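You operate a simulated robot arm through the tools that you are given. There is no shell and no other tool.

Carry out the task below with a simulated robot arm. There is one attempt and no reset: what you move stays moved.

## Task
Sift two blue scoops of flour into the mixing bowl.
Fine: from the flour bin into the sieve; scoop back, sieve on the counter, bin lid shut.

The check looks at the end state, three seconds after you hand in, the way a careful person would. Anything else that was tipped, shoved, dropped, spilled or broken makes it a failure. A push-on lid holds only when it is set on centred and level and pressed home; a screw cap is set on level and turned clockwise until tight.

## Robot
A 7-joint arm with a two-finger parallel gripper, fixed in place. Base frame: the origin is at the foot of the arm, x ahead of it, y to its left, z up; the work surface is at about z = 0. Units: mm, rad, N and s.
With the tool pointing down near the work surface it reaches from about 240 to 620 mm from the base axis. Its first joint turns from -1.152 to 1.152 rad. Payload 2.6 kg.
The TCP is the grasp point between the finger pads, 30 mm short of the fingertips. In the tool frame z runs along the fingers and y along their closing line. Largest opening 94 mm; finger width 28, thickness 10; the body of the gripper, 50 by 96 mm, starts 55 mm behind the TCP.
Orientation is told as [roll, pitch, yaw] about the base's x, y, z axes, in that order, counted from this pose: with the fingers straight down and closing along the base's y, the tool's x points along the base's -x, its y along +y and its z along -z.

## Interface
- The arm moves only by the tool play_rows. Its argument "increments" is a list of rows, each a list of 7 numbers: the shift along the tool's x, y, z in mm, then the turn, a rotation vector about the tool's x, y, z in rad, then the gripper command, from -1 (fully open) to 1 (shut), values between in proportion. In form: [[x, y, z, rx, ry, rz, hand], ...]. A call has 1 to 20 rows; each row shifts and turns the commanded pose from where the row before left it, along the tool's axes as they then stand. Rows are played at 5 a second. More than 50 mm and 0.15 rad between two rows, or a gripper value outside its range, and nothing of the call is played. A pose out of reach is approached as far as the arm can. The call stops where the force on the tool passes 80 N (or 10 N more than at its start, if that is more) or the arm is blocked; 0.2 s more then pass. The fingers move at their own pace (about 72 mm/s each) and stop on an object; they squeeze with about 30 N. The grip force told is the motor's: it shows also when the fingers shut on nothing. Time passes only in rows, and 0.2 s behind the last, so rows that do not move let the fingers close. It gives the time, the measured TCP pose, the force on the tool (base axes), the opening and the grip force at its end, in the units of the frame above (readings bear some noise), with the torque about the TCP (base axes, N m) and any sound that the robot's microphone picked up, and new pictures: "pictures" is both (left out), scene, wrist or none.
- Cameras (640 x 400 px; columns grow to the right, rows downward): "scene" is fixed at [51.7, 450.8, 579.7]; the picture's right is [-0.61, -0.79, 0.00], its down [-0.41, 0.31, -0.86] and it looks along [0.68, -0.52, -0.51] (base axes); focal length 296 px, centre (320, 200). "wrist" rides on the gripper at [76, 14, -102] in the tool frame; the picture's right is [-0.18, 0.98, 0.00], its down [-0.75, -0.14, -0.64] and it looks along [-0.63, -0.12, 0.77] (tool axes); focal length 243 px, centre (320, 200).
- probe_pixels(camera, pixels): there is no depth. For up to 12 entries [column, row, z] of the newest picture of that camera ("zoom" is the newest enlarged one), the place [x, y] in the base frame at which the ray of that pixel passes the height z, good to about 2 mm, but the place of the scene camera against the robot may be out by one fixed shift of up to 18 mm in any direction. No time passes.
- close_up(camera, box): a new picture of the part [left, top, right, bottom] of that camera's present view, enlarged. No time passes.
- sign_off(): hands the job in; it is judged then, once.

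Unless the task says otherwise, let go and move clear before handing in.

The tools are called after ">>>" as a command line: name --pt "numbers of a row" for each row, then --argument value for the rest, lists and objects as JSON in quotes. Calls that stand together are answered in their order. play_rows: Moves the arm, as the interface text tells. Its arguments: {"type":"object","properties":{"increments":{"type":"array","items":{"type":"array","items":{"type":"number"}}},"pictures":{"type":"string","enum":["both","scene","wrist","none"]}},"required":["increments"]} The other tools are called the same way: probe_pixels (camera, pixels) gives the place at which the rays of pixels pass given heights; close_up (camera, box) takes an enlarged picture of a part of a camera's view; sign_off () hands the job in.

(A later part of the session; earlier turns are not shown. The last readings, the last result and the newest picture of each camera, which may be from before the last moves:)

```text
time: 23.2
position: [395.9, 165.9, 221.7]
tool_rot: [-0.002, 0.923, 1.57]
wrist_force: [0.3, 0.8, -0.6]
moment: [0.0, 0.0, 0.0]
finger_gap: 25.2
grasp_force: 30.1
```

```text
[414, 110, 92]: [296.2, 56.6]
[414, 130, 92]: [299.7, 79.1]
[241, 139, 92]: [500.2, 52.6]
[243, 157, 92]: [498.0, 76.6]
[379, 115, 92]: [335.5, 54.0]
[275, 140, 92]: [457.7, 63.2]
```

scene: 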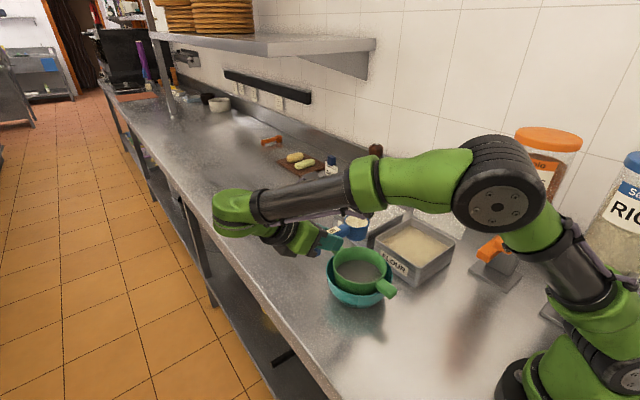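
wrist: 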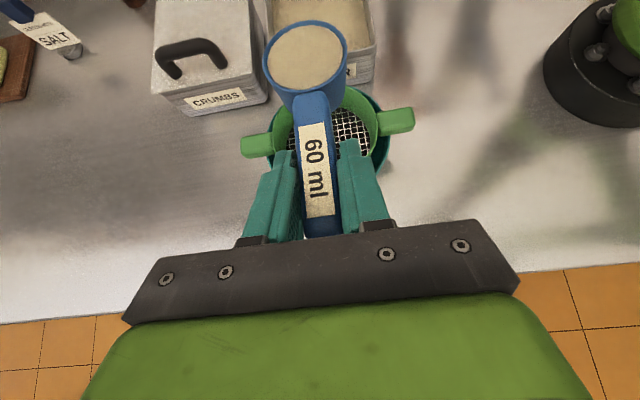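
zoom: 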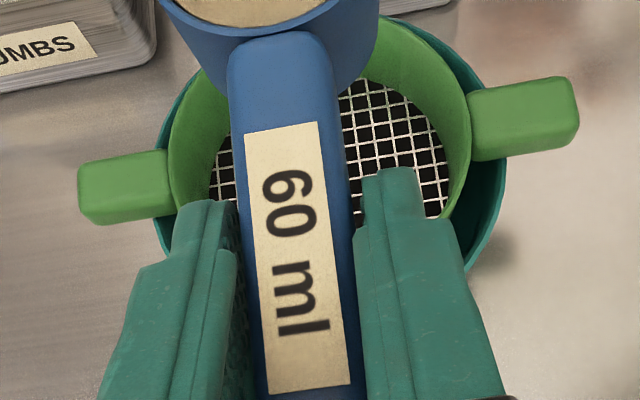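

Sieve centre from here is ≈(398,64), so the cup lip sits over it. I'll begin tipping, keeping the lip above the centre, and pause at ~50° to look.

>>> play_rows --pt "-1.8 -1 -2.4 0 -0.1434 0 1" --pt "1.85 0 1.83 0 -0.1434 0 1" --pt "3.86 0 2.86 0 -0.1434 0 1" --pt "5.98 0 3.23 0 -0.1434 0 1" --pt "7.14 0 5.81 0 -0.1434 0 1" --pt "10.89 0 -0.77 0 -0.1434 0 1"

```text
time: 24.6
position: [397.8, 135.8, 222.1]
tool_rot: [-0.001, 0.063, 1.57]
wrist_force: [-0.8, 0.2, 0.0]
moment: [0.01, -0.02, 0.01]
finger_gap: 25.2
grasp_force: 30.1
```

scene: 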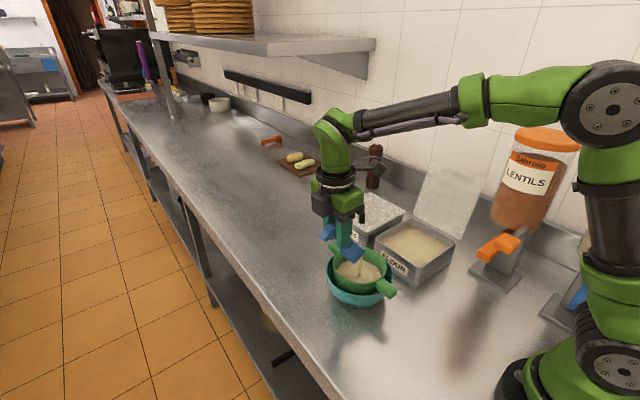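
wrist: 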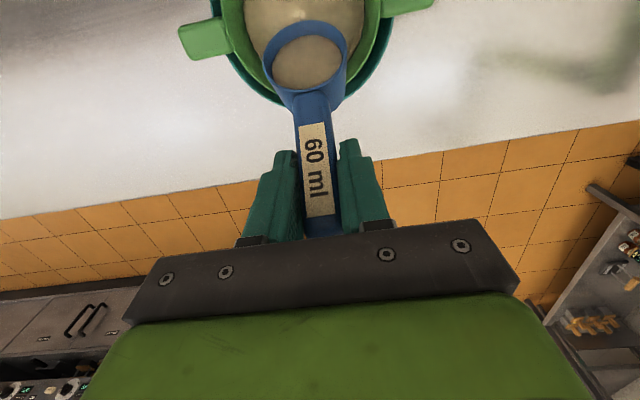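

Flour is streaming into the sieve (scene px ~360,268), all inside the rim. I'll zoom in before tipping the rest of the way.

>>> close_up --camera "scene" --box '[310, 220, 410, 310]'

>>> close_up --camera "wrist" --box '[220, 0, 400, 120]'

```text
4.44 times, centred on (360, 265) of scene
```

zoom: 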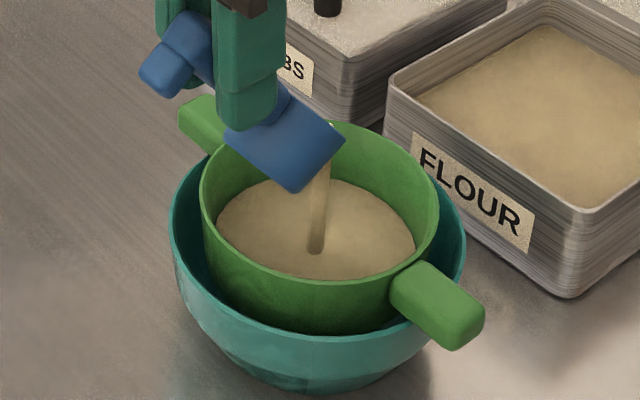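

```text
3.33 times, centred on (310, 60) of wrist
```

zoom: 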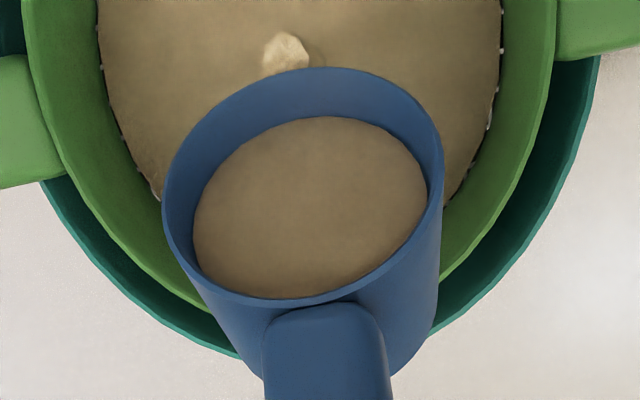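

The stream lands in the middle of the mesh. I'll continue tipping past 90° with the lip kept over the centre, then hold to empty it.

>>> play_rows --pt "11.99 0 -0.93 0 -0.1434 0 1" --pt "13.16 0 -1.04 0 -0.1434 0 1" --pt "13.85 0 -3.13 0 -0.1434 0 1" --pt "13.4 0 -7.27 0 -0.1434 0 1" --pt "13.36 0 -7.46 0 -0.1434 0 1" --pt "12.16 0 -9.29 0 -0.1434 0 1" --pt "12.78 0 -8.76 0 -0.1434 0 1" --pt "12.65 0 -8.83 0 -0.1434 0 1" --pt "0 0 0 0 0 0 1" --pt "0 0 0 0 0 0 1" --pt "0 0 0 0 0 0 1"

>>> close_up --camera "scene" --box '[310, 220, 410, 310]'

>>> close_up --camera "wrist" --box '[220, 0, 400, 120]'

```text
time: 27.0
position: [395.8, 18.2, 218.7]
tool_rot: [0.0, -1.083, 1.571]
wrist_force: [-0.3, -0.1, -0.6]
moment: [-0.02, 0.01, 0.01]
finger_gap: 25.4
grasp_force: 30.2
```

scene: 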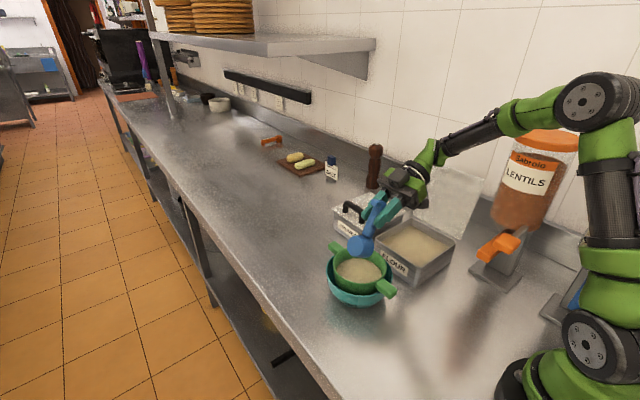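
wrist: 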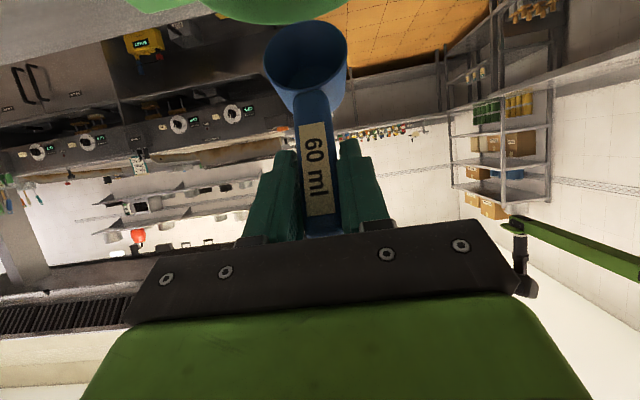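

```text
4.44 times, centred on (360, 265) of scene
```

zoom: 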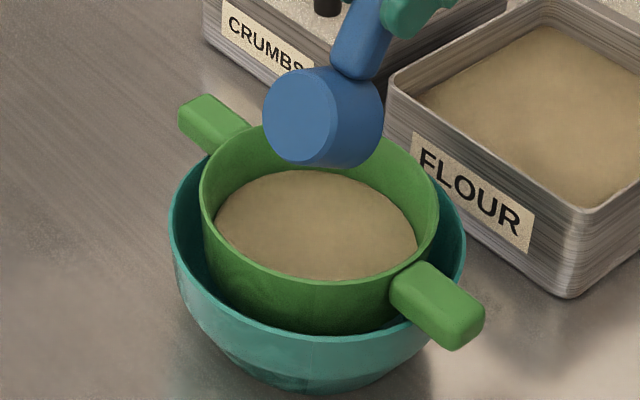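

```text
3.33 times, centred on (310, 60) of wrist
```

zoom: 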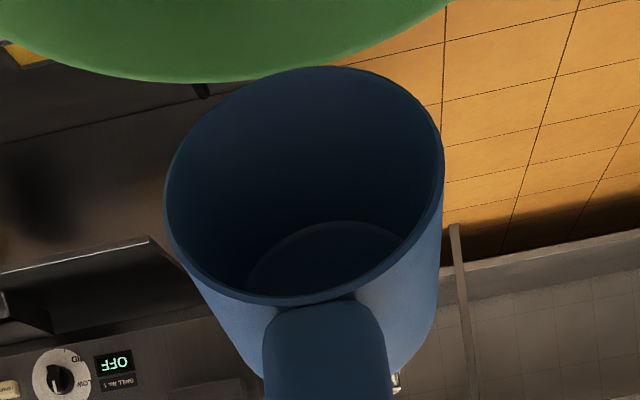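

The first scoop is fully emptied (cup interior bare) and the flour sits on the mesh with nothing outside. I'll go back over the bin for the second scoop, rotating to the dig angle on the way.

>>> play_rows --pt "-17.7 0 -9.4 0 0 0 1" --pt "6.24 1.1 -11.75 0 0.1376 0 1" --pt "7.79 1.1 -10.78 0 0.1376 0 1" --pt "9.19 1.1 -9.61 0 0.1376 0 1" --pt "10.42 1.1 -8.26 0 0.1376 0 1" --pt "11.46 1.1 -6.75 0 0.1376 0 1" --pt "12.28 1.1 -5.12 0 0.1376 0 1" --pt "12.86 1.1 -3.39 0 0.1376 0 1" --pt "0 0 0 0 0 0 1"

```text
time: 29.0
position: [390.2, -75.7, 237.8]
tool_rot: [-0.001, -0.118, 1.57]
wrist_force: [1.1, -1.4, -0.9]
moment: [0.02, -0.02, -0.01]
finger_gap: 25.2
grasp_force: 30.3
```

scene: 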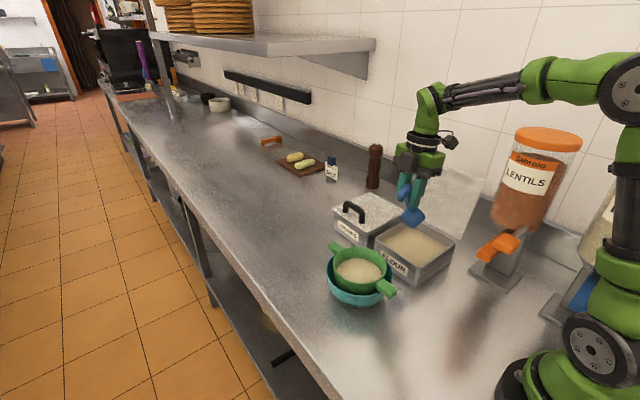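
wrist: 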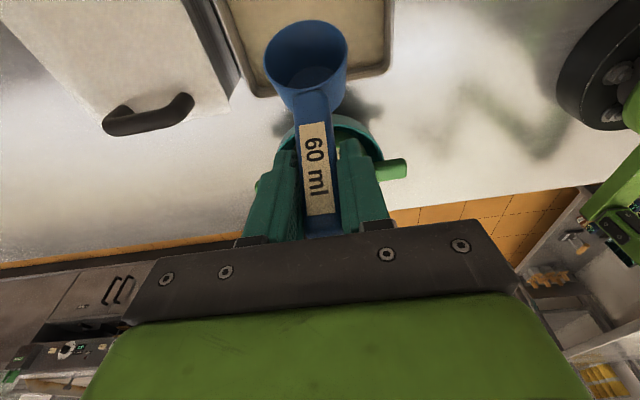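

The scoop is back over the bin at the dig angle. I'll plunge again, slightly deeper to match the lower flour level.

>>> play_rows --pt "3.53 1 29.8 0 0 0 1" --pt "3.53 1 29.8 0 0 0 1" --pt "2.94 0 24.8 0 0 0 1" --pt "1.41 0 11.92 0 0 0 1" --pt "1.41 0 11.92 0 0 0 1" --pt "1.06 0 8.94 0 0 0 1" --pt "0 0 0 0 0 0 1" --pictures "wrist"

```text
time: 30.6
position: [387.4, -73.7, 118.0]
tool_rot: [0.001, -0.118, 1.569]
wrist_force: [0.6, 0.5, -0.6]
moment: [0.0, 0.01, 0.04]
finger_gap: 25.2
grasp_force: 30.5
```

wrist: 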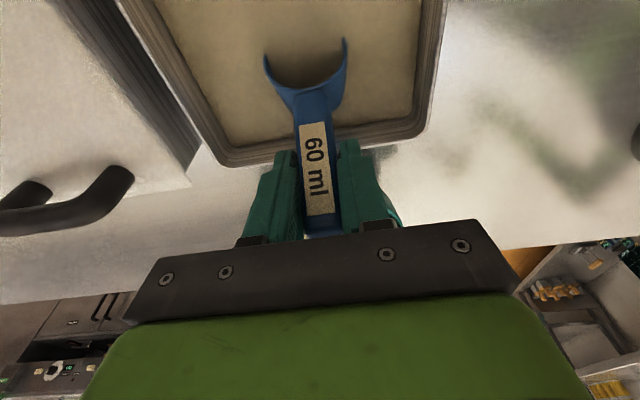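

>>> play_rows --pt "11.6 0 -1.6 0 0 0 1" --pt "11.6 0 -1.6 0 0 0 1" --pt "11.6 0 -1.6 0 0 0 1" --pt "-4.3 0 5.8 0 0.1163 0 1" --pt "-5 0 5.4 0 0.1163 0 1" --pt "-5.62 0 4.8 0 0.1163 0 1" --pt "-5.97 0 6.48 0 0.1163 0 1" --pt "-6.68 0 5.74 0 0.1163 0 1" --pt "-7.3 0 4.93 0 0.1163 0 1" --pt "0 0 0 0 0 0 1" --pictures "wrist"

```text
time: 32.8
position: [387.4, -79.7, 80.0]
tool_rot: [0.001, 0.577, 1.57]
wrist_force: [0.3, 0.8, -0.2]
moment: [0.02, 0.0, -0.02]
finger_gap: 25.5
grasp_force: 30.3
```

wrist: 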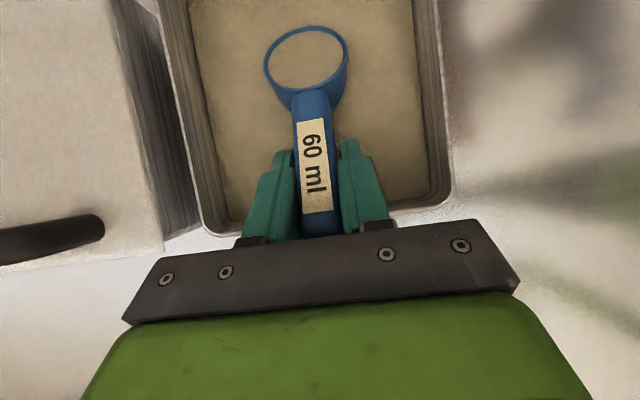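

>>> play_rows --pt "1.75 0 -11.2 0 0.1163 0 1" --pt "3.04 0 -10.92 0 0.1163 0 1" --pt "4.29 0 -10.5 0 0.1163 0 1" --pt "12 0 -9 0 0 0 1" --pt "16 0 -12 0 0 0 1" --pt "16 0 -12 0 0 0 1" --pt "0 0 0 0 0 0 1"

>>> close_up --camera "wrist" --box '[240, 0, 380, 120]'

>>> close_up --camera "scene" --box '[370, 190, 460, 250]'

```text
time: 34.4
position: [388.7, -66.7, 167.4]
tool_rot: [-0.002, 0.927, 1.57]
wrist_force: [0.2, -0.9, -0.1]
moment: [0.0, -0.02, 0.0]
finger_gap: 25.4
grasp_force: 29.8
```

scene: 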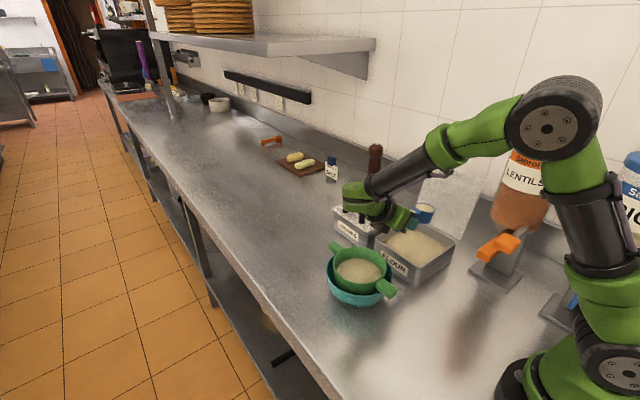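
wrist: 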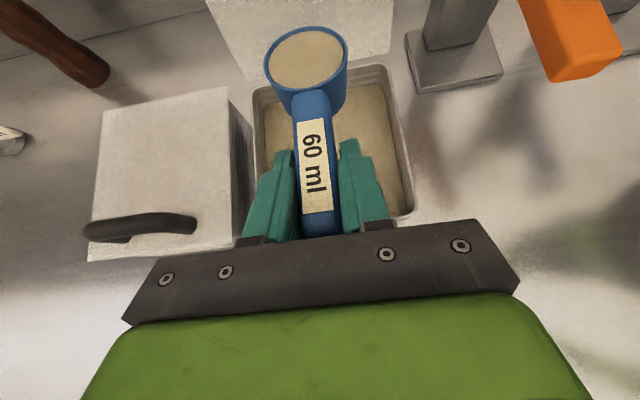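

```text
3.33 times, centred on (310, 60) of wrist
```

zoom: 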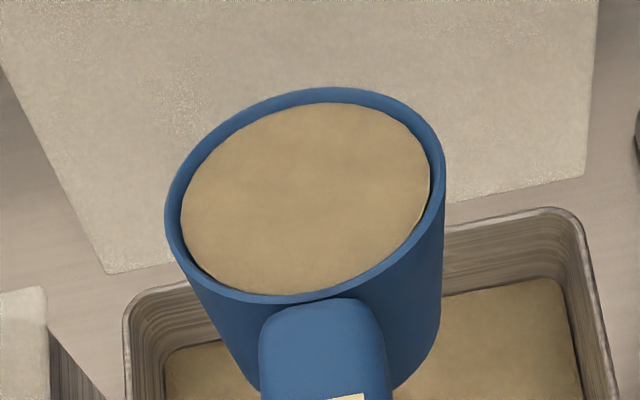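

```text
6.67 times, centred on (415, 220) of scene
```

zoom: 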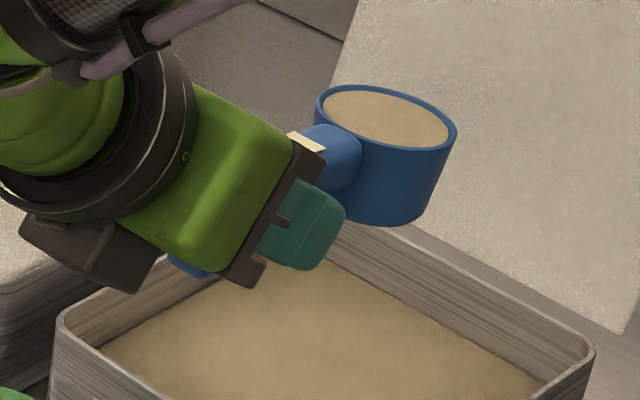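

Second scoop is full as well, with only ~2–3° of extra droop. I'll carry it along the same path, trimming level by 0.04 rad.

>>> play_rows --pt "10 0 -8 0 0.02 0 1" --pt "-13.3 -1.06 -26.1 0 0.02 0 1" --pt "-12.3 -1.06 -26.6 0 0 0 1" --pt "-12.3 -1.06 -26.6 0 0 0 1" --pt "-12.3 -1.06 -26.6 0 0 0 1" --pt "-12.3 -1.06 -26.6 0 0 0 1" --pt "-12.3 -1.06 -26.6 0 0 0 1" --pt "-12.3 -1.06 -26.6 0 0 0 1" --pt "-12.3 -1.06 -26.6 0 0 0 1" --pt "0 0 0 0 0 0 1"

```text
time: 36.6
position: [397.5, 164.7, 217.8]
tool_rot: [-0.001, 0.967, 1.569]
wrist_force: [-0.2, 0.3, -0.2]
moment: [0.05, 0.0, -0.03]
finger_gap: 25.7
grasp_force: 30.6
```

scene: 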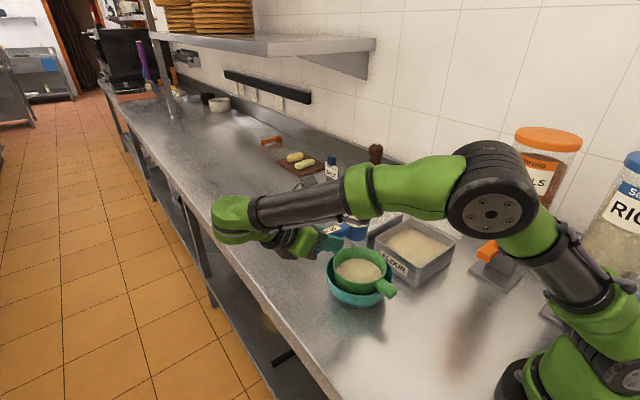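
wrist: 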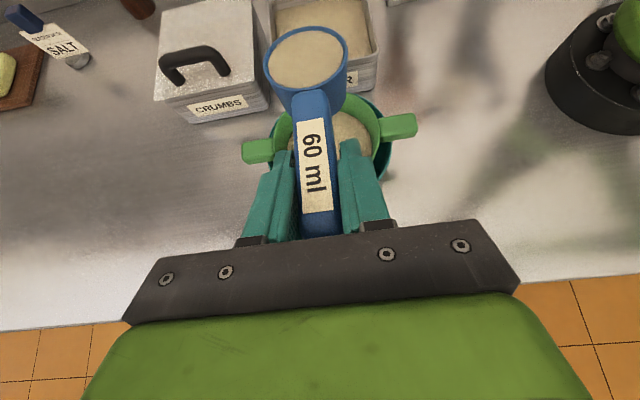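

>>> play_rows --pt "-1.8 0 -2.4 0 -0.1434 0 1" --pt "1.85 0 1.83 0 -0.1434 0 1" --pt "3.86 0 2.86 0 -0.1434 0 1" --pt "5.98 0 3.23 0 -0.1434 0 1" --pt "7.14 0 4.0 0 -0.1434 0 1" --pt "10.89 0 -0.77 0 -0.1434 0 1"

>>> close_up --camera "scene" --box '[310, 220, 410, 310]'

```text
time: 38.0
position: [396.4, 134.8, 222.6]
tool_rot: [-0.002, 0.104, 1.572]
wrist_force: [0.2, 0.6, -0.2]
moment: [0.0, -0.01, -0.04]
finger_gap: 25.5
grasp_force: 29.9
```

scene: 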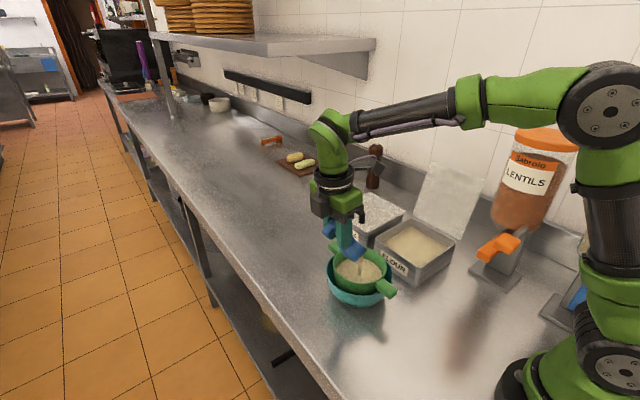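
wrist: 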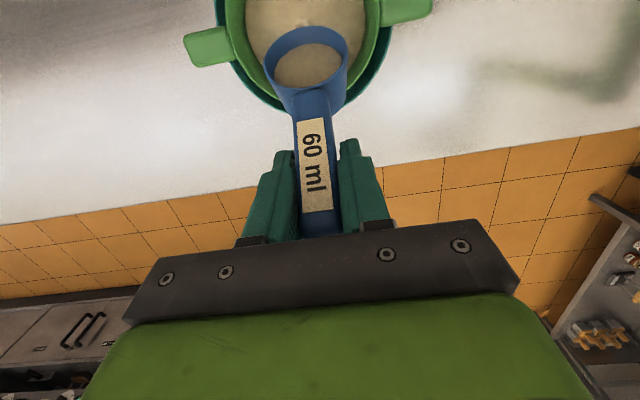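

```text
4.44 times, centred on (360, 265) of scene
```

zoom: 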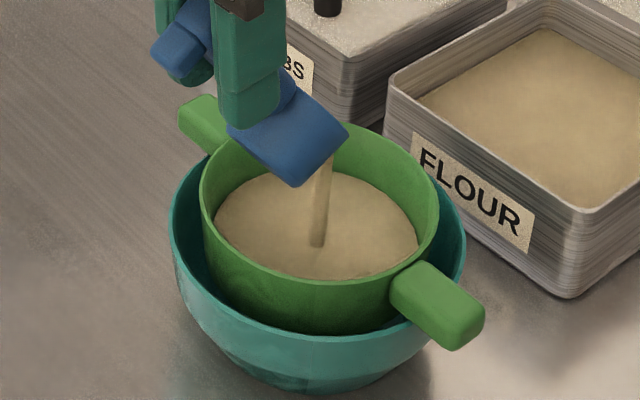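

The second pour is landing inside the sieve. I'll complete the tip and hold until empty.

>>> play_rows --pt "11.99 0 -0.93 0 -0.1434 0 1" --pt "13.16 0 -1.04 0 -0.1434 0 1" --pt "13.85 0 -3.13 0 -0.1434 0 1" --pt "13.4 0 -7.27 0 -0.1434 0 1" --pt "13.36 0 -7.46 0 -0.1434 0 1" --pt "12.16 0 -9.29 0 -0.1434 0 1" --pt "12.78 0 -8.76 0 -0.1434 0 1" --pt "12.65 0 -8.83 0 -0.1434 0 1" --pt "0 0 0 0 0 0 1" --pt "0 0 0 0 0 0 1" --pt "0 0 0 0 0 0 1"

>>> close_up --camera "scene" --box '[310, 220, 410, 310]'

>>> close_up --camera "wrist" --box '[220, 0, 400, 120]'

```text
time: 40.4
position: [396.8, 19.7, 222.9]
tool_rot: [0.002, -1.043, 1.572]
wrist_force: [0.4, 0.7, -0.8]
moment: [-0.02, 0.01, -0.02]
finger_gap: 25.4
grasp_force: 30.0
```

scene: 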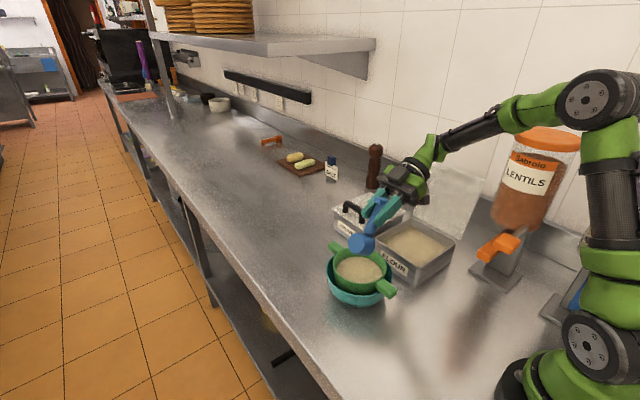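
wrist: 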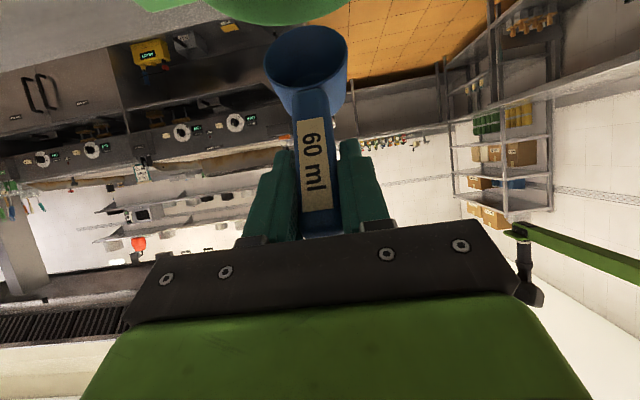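

```text
4.44 times, centred on (360, 265) of scene
```

zoom: 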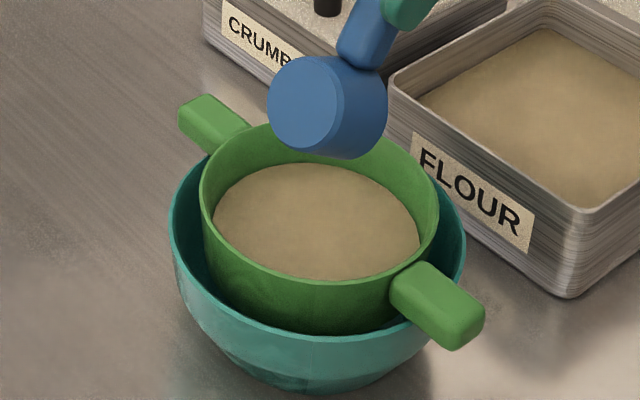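

```text
3.33 times, centred on (310, 60) of wrist
```

zoom: 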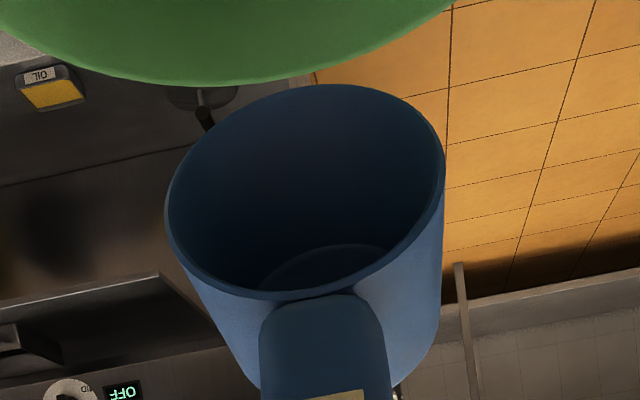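

Both scoops are in the sieve and the cup is empty again. I'll roll the scoop back to level over the sieve while moving +y.

>>> play_rows --pt "-5.9 0 8.14 0 0.1436 0 1" --pt "-7.0 0 7.21 0 0.1436 0 1" --pt "-7.96 0 6.13 0 0.1436 0 1" --pt "-8.76 0 4.93 0 0.1436 0 1" --pt "-9.37 0 3.62 0 0.1436 0 1" --pt "-9.8 0 2.25 0 0.1436 0 1" --pt "-10.02 0 0.82 0 0.1436 0 1" --pt "-10.03 0 -0.62 0 0.1436 0 1" --pt "-9.84 0 -2.05 0 0.1436 0 1" --pt "-9.44 0 -3.44 0 0.1436 0 1" --pt "-8.86 0 -4.75 0 0.1436 0 1" --pt "-8.08 0 -5.97 0 0.1436 0 1" --pt "-7.15 0 -7.07 0 0.1436 0 1" --pt "-6.06 0 -8.02 0 0.1436 0 1" --pt "0 0 0 0 0 0 1"

```text
time: 43.6
position: [396.9, 159.2, 236.5]
tool_rot: [-0.001, 0.97, 1.569]
wrist_force: [0.4, 1.2, 0.1]
moment: [0.06, 0.0, 0.01]
finger_gap: 25.7
grasp_force: 29.8
```

scene: 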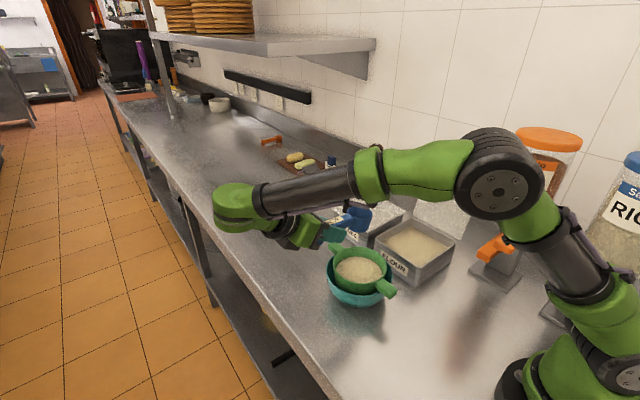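
wrist: 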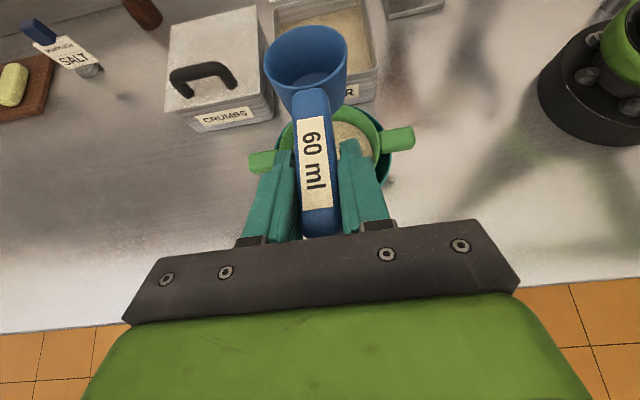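

>>> play_rows --pt "3.4 38.1 4.95 0 0 0 1" --pt "3.4 38.1 4.95 0 0 0 1" --pt "3.4 38.1 4.95 0 0 0 1" --pt "3.4 38.1 4.95 0 0 0 1" --pt "0 0 0 0 0 0 1" --pt "-32.2 0 22 0 0 0 1" --pt "-32.2 0 22 0 0 0 1" --pt "-32.2 0 22 0 0 0 1" --pt "-32.2 0 22 0 0 0 1" --pt "0 0 0 0 0 0 1"

>>> close_up --camera "scene" --box '[340, 280, 470, 390]'

```text
time: 45.8
position: [243.2, 134.8, 79.2]
tool_rot: [0.001, 0.967, 1.568]
wrist_force: [0.0, 0.0, -0.3]
moment: [0.01, -0.01, 0.02]
finger_gap: 25.5
grasp_force: 29.7
```

scene: 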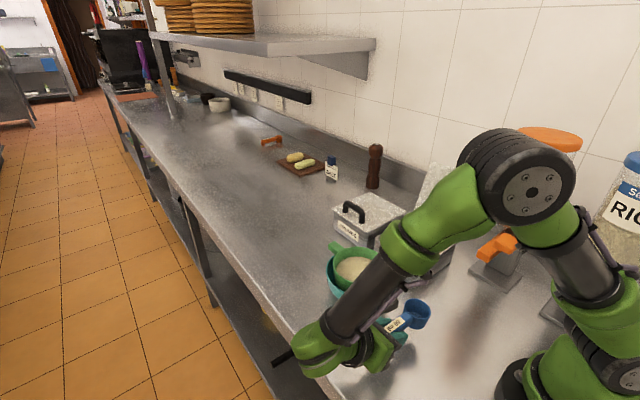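
wrist: 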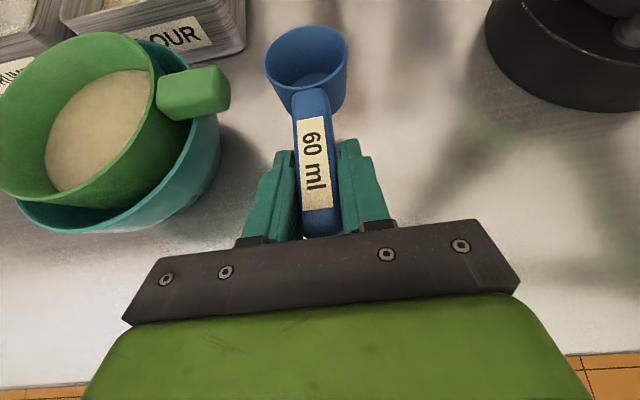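

```text
3.64 times, centred on (405, 335) of scene
```

zoom: 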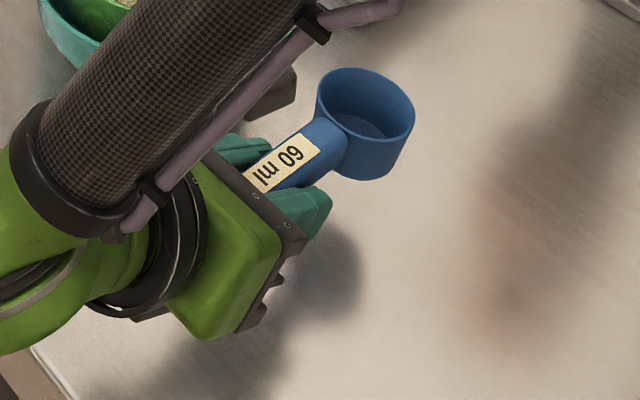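

>>> close_up --camera "wrist" --box '[240, 0, 380, 120]'

>>> probe_pixels --camera "wrist" --pixels '[[264.5, 66, 82], [347, 60, 82], [306, 26, 82], [304, 91, 82], [264.5, 66, 86], [347, 60, 86], [306, 26, 86], [304, 91, 86], [306, 26, 78], [304, 91, 78], [310, 95, 86], [320, 220, 86]]'

```text
3.33 times, centred on (310, 60) of wrist
```

zoom: 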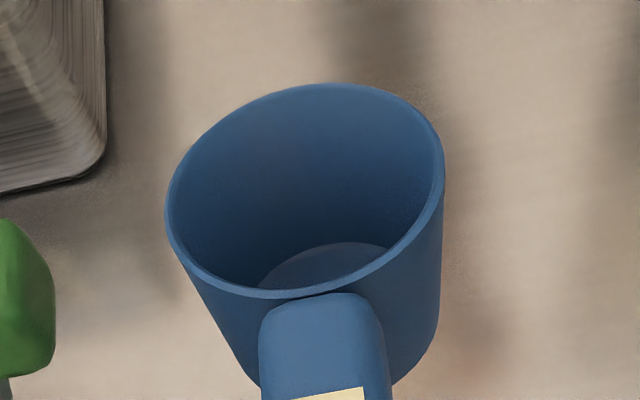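

```text
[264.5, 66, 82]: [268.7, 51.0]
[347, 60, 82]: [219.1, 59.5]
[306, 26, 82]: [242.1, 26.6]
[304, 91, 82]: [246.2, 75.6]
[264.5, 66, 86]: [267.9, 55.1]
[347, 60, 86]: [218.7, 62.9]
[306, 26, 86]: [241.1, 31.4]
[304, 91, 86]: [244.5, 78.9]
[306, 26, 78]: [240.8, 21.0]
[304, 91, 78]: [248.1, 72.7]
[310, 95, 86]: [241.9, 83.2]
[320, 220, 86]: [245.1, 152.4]
```

The rim reads level at z≈81, with the cup over its original spot (244,52). I'll lower to just above the counter, then step down gently.

>>> play_rows --pt "-15.1 -0.5 11.5 0 0 0 1" --pt "-14 0 10 0 0 0 1" --pt "-1.65 0 1.13 0 0 0 1" --pt "0 0 0 0 0 0 1" --pictures "wrist"

```text
time: 46.8
position: [244.1, 133.8, 42.4]
tool_rot: [0.0, 0.968, 1.569]
wrist_force: [-0.7, -0.2, -0.5]
moment: [-0.01, -0.04, 0.01]
finger_gap: 25.5
grasp_force: 29.5
```

wrist: 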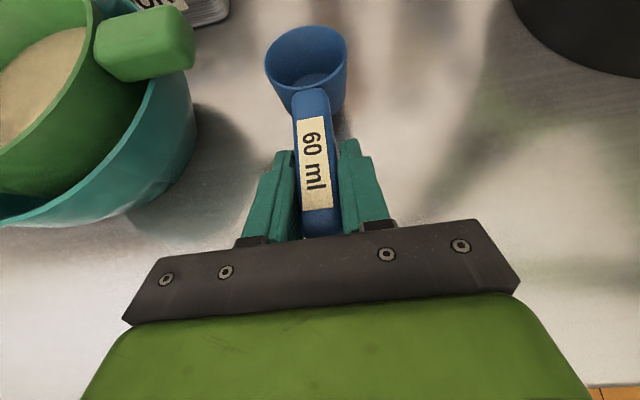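

>>> play_rows --pt "-1.65 0 1.13 0 0 0 1" --pt "-1.24 0 0.85 0 0 0 1" --pt "0 0 0 0 0 0 1" --pictures "none"

```text
time: 47.6
position: [245.9, 133.9, 39.1]
tool_rot: [-0.001, 0.967, 1.569]
wrist_force: [-0.4, 0.2, -0.5]
moment: [0.01, -0.02, 0.0]
finger_gap: 25.5
grasp_force: 30.3
```

>>> play_rows --pt "-0.82 0 0.57 0 0 0 1" --pt "0 0 0 0 0 0 1" --pictures "none"

>>> play_rows --pt "-0.82 0 0.57 0 0 0 1" --pt "0 0 0 0 0 0 1" --pictures "none"

```text
time: 48.2
position: [244.9, 133.7, 37.7]
tool_rot: [0.0, 0.97, 1.572]
wrist_force: [-0.5, 0.9, -0.3]
moment: [0.03, 0.0, -0.01]
finger_gap: 25.5
grasp_force: 29.7
```

```text
time: 48.8
position: [244.9, 134.3, 37.7]
tool_rot: [0.0, 0.968, 1.572]
wrist_force: [0.3, -0.2, 0.6]
moment: [0.03, 0.01, -0.02]
finger_gap: 25.4
grasp_force: 29.7
```

>>> play_rows --pt "-0.82 0 0.57 0 0 0 1" --pt "0 0 0 0 0 0 1" --pictures "none"

>>> close_up --camera "scene" --box '[340, 280, 470, 390]'

```text
time: 49.4
position: [245.1, 134.4, 37.1]
tool_rot: [-0.001, 0.968, 1.57]
wrist_force: [0.3, -0.1, -0.7]
moment: [0.02, -0.05, 0.0]
finger_gap: 25.7
grasp_force: 29.9
```

```text
3.64 times, centred on (405, 335) of scene
```

zoom: 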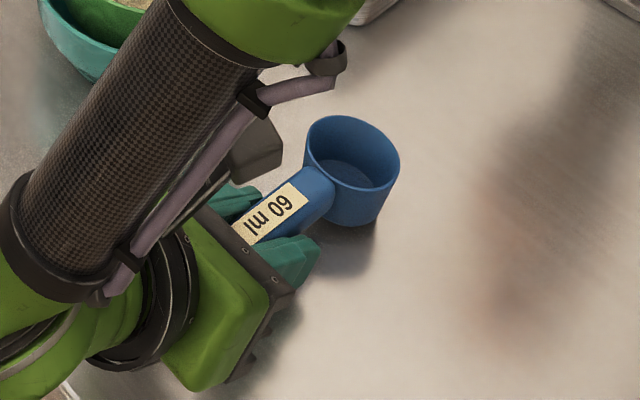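

No contact force yet, so I'll step down another millimetre at a time.

>>> play_rows --pt "-0.82 0 0.57 0 0 0 1" --pt "0 0 0 0 0 0 1" --pictures "none"

>>> play_rows --pt "-0.82 0 0.57 0 0 0 1" --pt "0 0 0 0 0 0 1" --pictures "wrist"

```text
time: 50.0
position: [245.3, 133.8, 35.5]
tool_rot: [0.0, 0.97, 1.568]
wrist_force: [0.0, -0.2, -0.1]
moment: [0.02, 0.0, 0.01]
finger_gap: 25.6
grasp_force: 29.9
```

```text
time: 50.6
position: [245.0, 133.8, 35.3]
tool_rot: [0.001, 0.968, 1.569]
wrist_force: [0.8, -0.3, -0.3]
moment: [0.01, 0.0, -0.01]
finger_gap: 25.5
grasp_force: 30.2
```

wrist: 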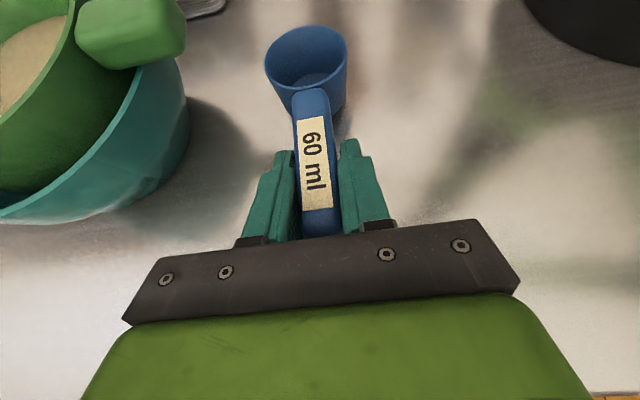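

>>> play_rows --pt "-0.82 0 0.57 0 0 0 1" --pt "0 0 0 0 0 0 1" --pictures "none"

>>> play_rows --pt "-0.82 0 0.57 0 0 0 1" --pt "0 0 0 0 0 0 1" --pictures "none"

```text
time: 51.2
position: [245.2, 133.7, 33.2]
tool_rot: [0.0, 0.968, 1.571]
wrist_force: [-0.5, -0.4, -0.5]
moment: [0.02, 0.02, 0.02]
finger_gap: 25.3
grasp_force: 30.5
```

```text
time: 51.8
position: [245.1, 133.3, 31.6]
tool_rot: [-0.001, 0.969, 1.57]
wrist_force: [-1.0, 0.4, 2.7]
moment: [-0.26, 0.02, 0.02]
finger_gap: 25.6
grasp_force: 29.6
```

Contact: Fz rose to 2.7 N with a moment of -0.26 N·m, so the cup end touched first. I'll look closely to judge how level the scoop is before releasing.

>>> close_up --camera "scene" --box '[350, 300, 450, 390]'

>>> play_rows --pt "-0.6 0 0.4 0 0 0 1" --pt "0 0 0 0 0 0 1" --pictures "wrist"

```text
4.44 times, centred on (400, 345) of scene
```

zoom: 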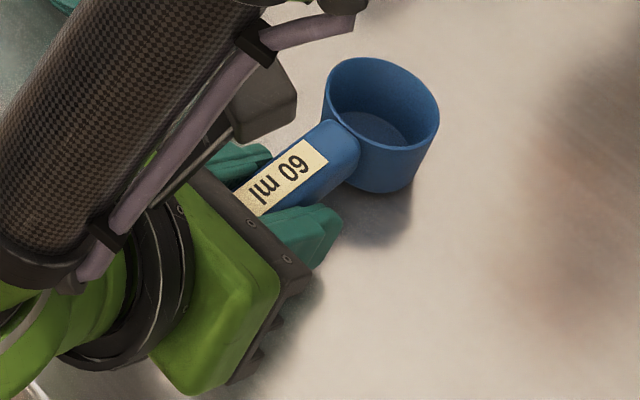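

```text
time: 52.4
position: [245.6, 132.5, 30.9]
tool_rot: [0.002, 0.969, 1.569]
wrist_force: [0.1, 1.1, 6.9]
moment: [-0.72, 0.0, -0.08]
finger_gap: 25.3
grasp_force: 30.2
```

wrist: 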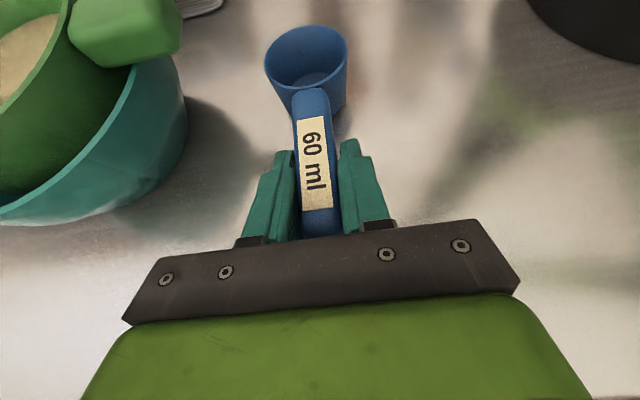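

The contact arm (0.72/6.9 ≈ 104 mm) means only the cup's front edge is touching, so the handle end is still slightly high. I'll lift a little, rotate +0.04 rad and step down again.

>>> play_rows --pt "1.8 0 -1.2 0 0 0 1" --pt "0 0 0 0 0.04 0 1" --pt "-1.7 0 1.0 0 0 0 1" --pt "-1.7 0 1.0 0 0 0 1" --pt "0 0 0 0 0 0 1" --pictures "none"

```text
time: 53.6
position: [244.9, 134.4, 29.5]
tool_rot: [-0.001, 1.009, 1.568]
wrist_force: [0.2, -0.4, -0.4]
moment: [0.02, -0.03, 0.02]
finger_gap: 25.6
grasp_force: 29.8
```

>>> play_rows --pt "-0.85 0 0.53 0 0 0 1" --pt "0 0 0 0 0 0 1" --pictures "none"

>>> play_rows --pt "-0.85 0 0.53 0 0 0 1" --pt "0 0 0 0 0 0 1" --pictures "none"

```text
time: 54.2
position: [245.2, 134.0, 29.4]
tool_rot: [0.001, 1.009, 1.57]
wrist_force: [0.1, -0.1, -1.2]
moment: [0.02, -0.03, -0.03]
finger_gap: 25.5
grasp_force: 30.2
```

```text
time: 54.8
position: [245.9, 133.8, 28.0]
tool_rot: [-0.001, 1.009, 1.57]
wrist_force: [0.0, -0.1, 1.2]
moment: [-0.19, 0.02, -0.01]
finger_gap: 25.7
grasp_force: 29.5
```

Still front-edge contact and the fingertips are getting close to the counter. I'll compare against the original scene view of the scoop at the same zoom.

>>> close_up --camera "scene" --box '[350, 300, 450, 380]'

>>> close_up --camera "wrist" --box '[240, 0, 380, 120]'

```text
5.00 times, centred on (400, 340) of scene
```

zoom: 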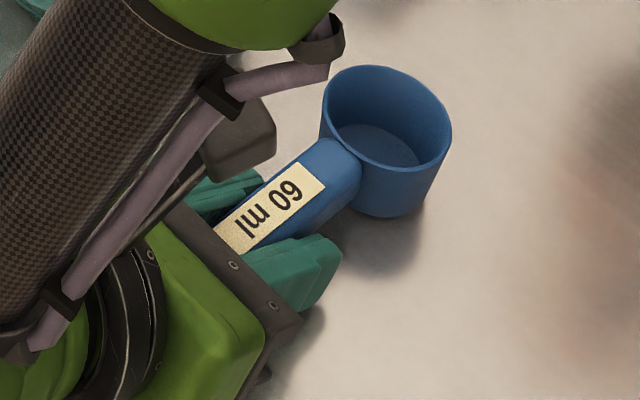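

```text
3.33 times, centred on (310, 60) of wrist
```

zoom: 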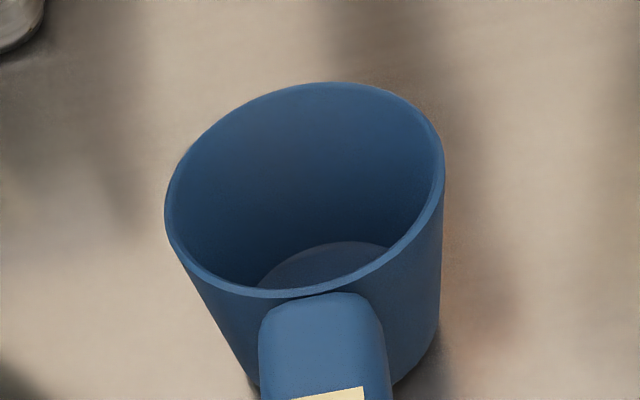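

The handle end is about 5 mm high (3–4° residual droop), and rotating further would press the fingertips into the counter. I'll release gently here so the handle end settles onto its foot.

>>> play_rows --pt "0.85 0 -0.53 0 0 0 1" --pt "0 0 0 0 0 0 0.42" --pt "0 0 0 0 0 0 0.36" --pt "0 0 0 0 0 0 0.36"

>>> close_up --camera "scene" --box '[350, 300, 450, 380]'

```text
time: 55.8
position: [245.0, 133.7, 27.5]
tool_rot: [-0.001, 1.008, 1.568]
wrist_force: [-0.3, 0.4, -0.8]
moment: [0.0, -0.01, -0.02]
finger_gap: 30.3
grasp_force: 0.2
```

scene: 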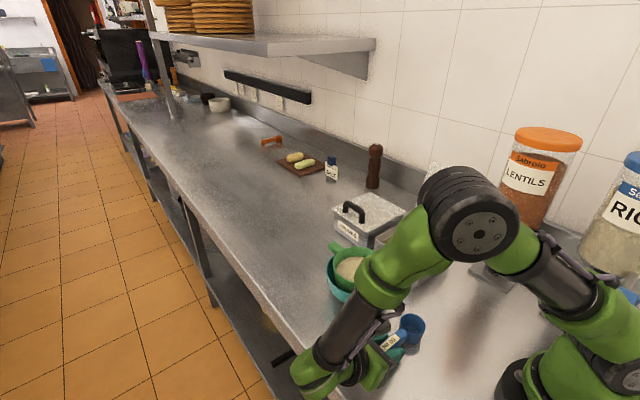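
wrist: 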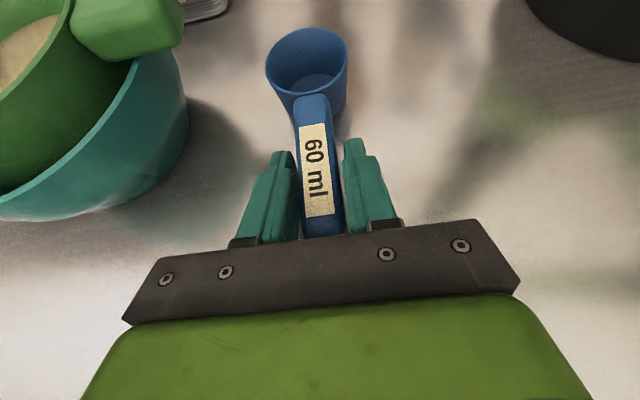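

```text
5.00 times, centred on (400, 340) of scene
```

zoom: 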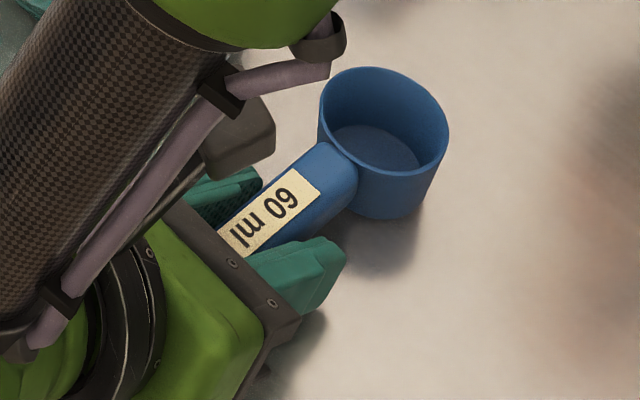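

Scoop is released and settled. I'll open wider and lift straight up off the handle.

>>> play_rows --pt "0 0 0 0 0 0 -0.1" --pt "0 0 0 0 0 0 -0.1" --pt "8.5 0 -5.3 0 0 0 -0.1" --pt "17 0 -10.7 0 0 0 -0.1" --pt "34 0 -21.3 0 0 0 -0.1" --pt "34 0 -21.3 0 0 0 -0.1" --pt "34 0 -21.3 0 0 0 -0.1" --pt "34 0 -21.3 0 0 0 -0.1" --pt "0 0 0 0 0 0 -0.1"

>>> close_up --camera "scene" --box '[350, 300, 450, 380]'

```text
time: 57.8
position: [244.2, 133.8, 220.8]
tool_rot: [0.0, 1.008, 1.571]
wrist_force: [0.0, -0.1, -0.6]
moment: [0.03, 0.01, 0.0]
finger_gap: 51.7
grasp_force: 0.1
```

scene: 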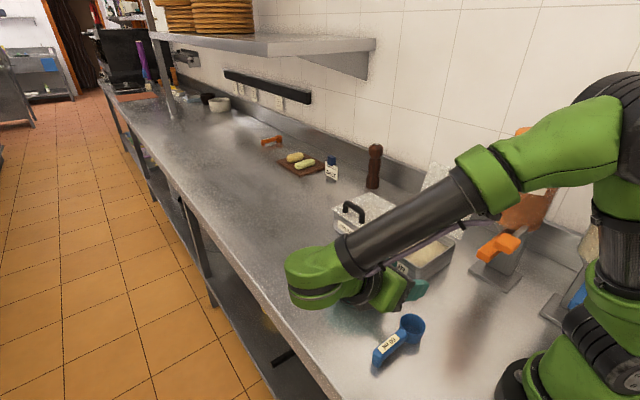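
wrist: 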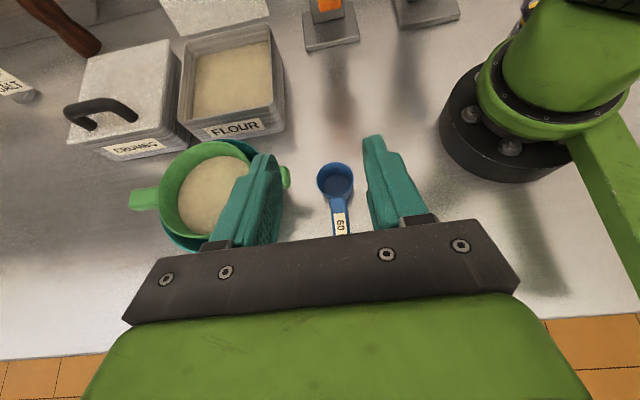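

```text
5.00 times, centred on (400, 340) of scene
```

zoom: 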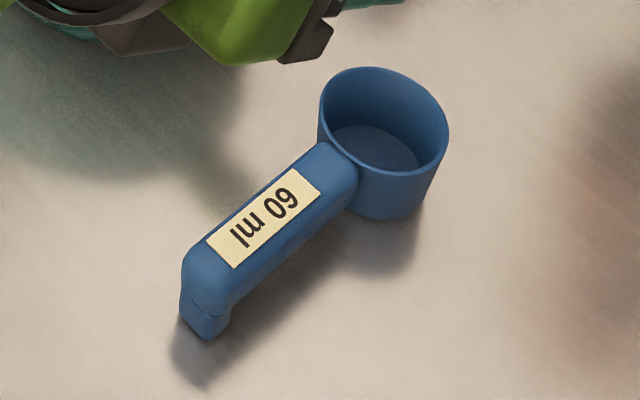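

The scoop stands back at its original place (within ~2 mm), level on its foot. Next I'll stand the tool upright with yaw 0 so the fingers close across the sieve's near handle.

>>> play_rows --pt "10.2 0 -6.4 0 -0.144 0 -0.1" --pt "9.1 0 -7.8 0 -0.144 0 -0.1" --pt "7.9 0 -9.0 0 -0.144 0 -0.1" --pt "6.5 0 -10.1 0 -0.144 0 -0.1" --pt "5.0 0 -10.9 0 -0.144 0 -0.1" --pt "3.4 0 -11.5 0 -0.144 0 -0.1" --pt "1.7 0 -11.9 0 -0.144 0 -0.1" --pt "0 0 0 0 0 0.1428 -0.1" --pt "0 0 0 0 0 0.1428 -0.1" --pt "0 0 0 0 0 0.1428 -0.1" --pt "0 0 0 0 0 0.1428 -0.1" --pt "0 0 0 0 0 0.1428 -0.1" --pt "0 0 0 0 0 0.1428 -0.1" --pt "0 0 0 0 0 0.1428 -0.1" --pt "0 0 0 0 0 0.1428 -0.1" --pt "0 0 0 0 0 0.1428 -0.1" --pt "0 0 0 0 0 0.1428 -0.1" --pt "0 0 0 0 0 0.1428 -0.1" --pt "0 0 0 0 0 0 -0.1"

```text
time: 61.8
position: [244.1, 133.7, 304.1]
tool_rot: [0.0, -0.002, -0.002]
wrist_force: [-0.1, -0.9, 0.8]
moment: [0.01, 0.0, -0.02]
finger_gap: 51.6
grasp_force: 0.1
```

scene: 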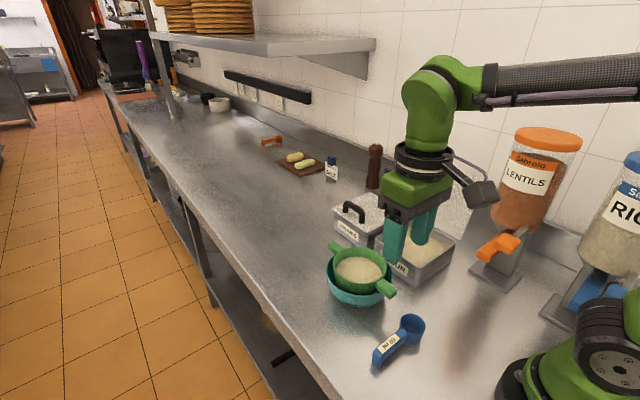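
wrist: 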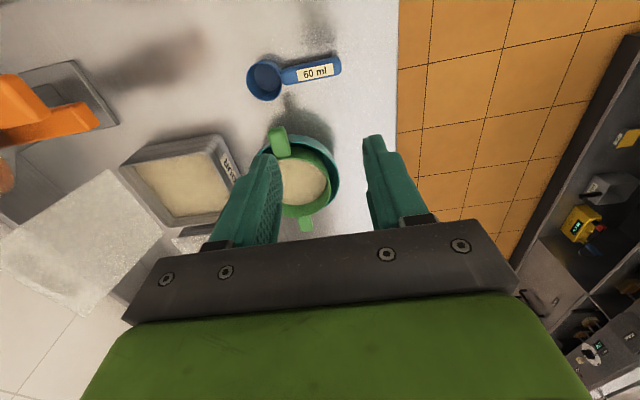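

>>> play_rows --pt "-20.7 -23 26.7 0 0 0 -0.1" --pt "-20.7 -23 26.7 0 0 0 -0.1" --pt "-20.7 -23 26.7 0 0 0 -0.1" --pt "0 0 0 0 0 0 -0.1" --pictures "wrist"

>>> close_up --camera "wrist" --box '[220, 60, 420, 220]'

```text
time: 62.8
position: [307.8, 64.4, 223.1]
tool_rot: [-0.001, 0.0, -0.001]
wrist_force: [0.4, 0.1, 0.3]
moment: [-0.02, -0.01, -0.02]
finger_gap: 51.5
grasp_force: 0.2
```

wrist: 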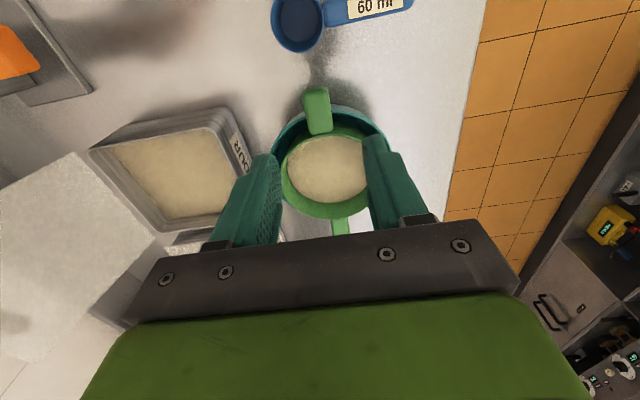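

```text
2.50 times, centred on (320, 140) of wrist
```

zoom: 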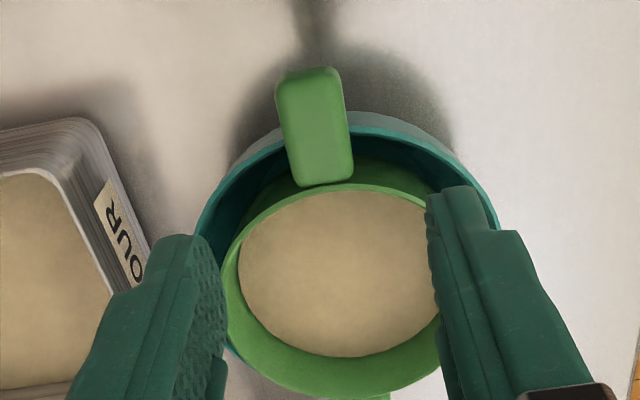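

>>> probe_pixels --camera "wrist" --pixels '[[302, 91, 90], [328.5, 88, 90], [304, 108, 90], [330.8, 108, 90], [309, 133, 90], [333, 130, 90], [302, 91, 80], [328.5, 88, 80], [309, 133, 80], [345, 105, 75], [273, 150, 75], [391, 145, 75]]'

```text
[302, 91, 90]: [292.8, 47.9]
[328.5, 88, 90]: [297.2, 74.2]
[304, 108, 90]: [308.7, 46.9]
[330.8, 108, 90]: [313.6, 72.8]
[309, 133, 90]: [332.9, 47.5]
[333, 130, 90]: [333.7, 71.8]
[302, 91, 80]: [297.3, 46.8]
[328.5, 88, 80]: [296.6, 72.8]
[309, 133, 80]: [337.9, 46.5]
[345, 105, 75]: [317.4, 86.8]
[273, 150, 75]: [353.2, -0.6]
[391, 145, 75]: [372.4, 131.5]
```

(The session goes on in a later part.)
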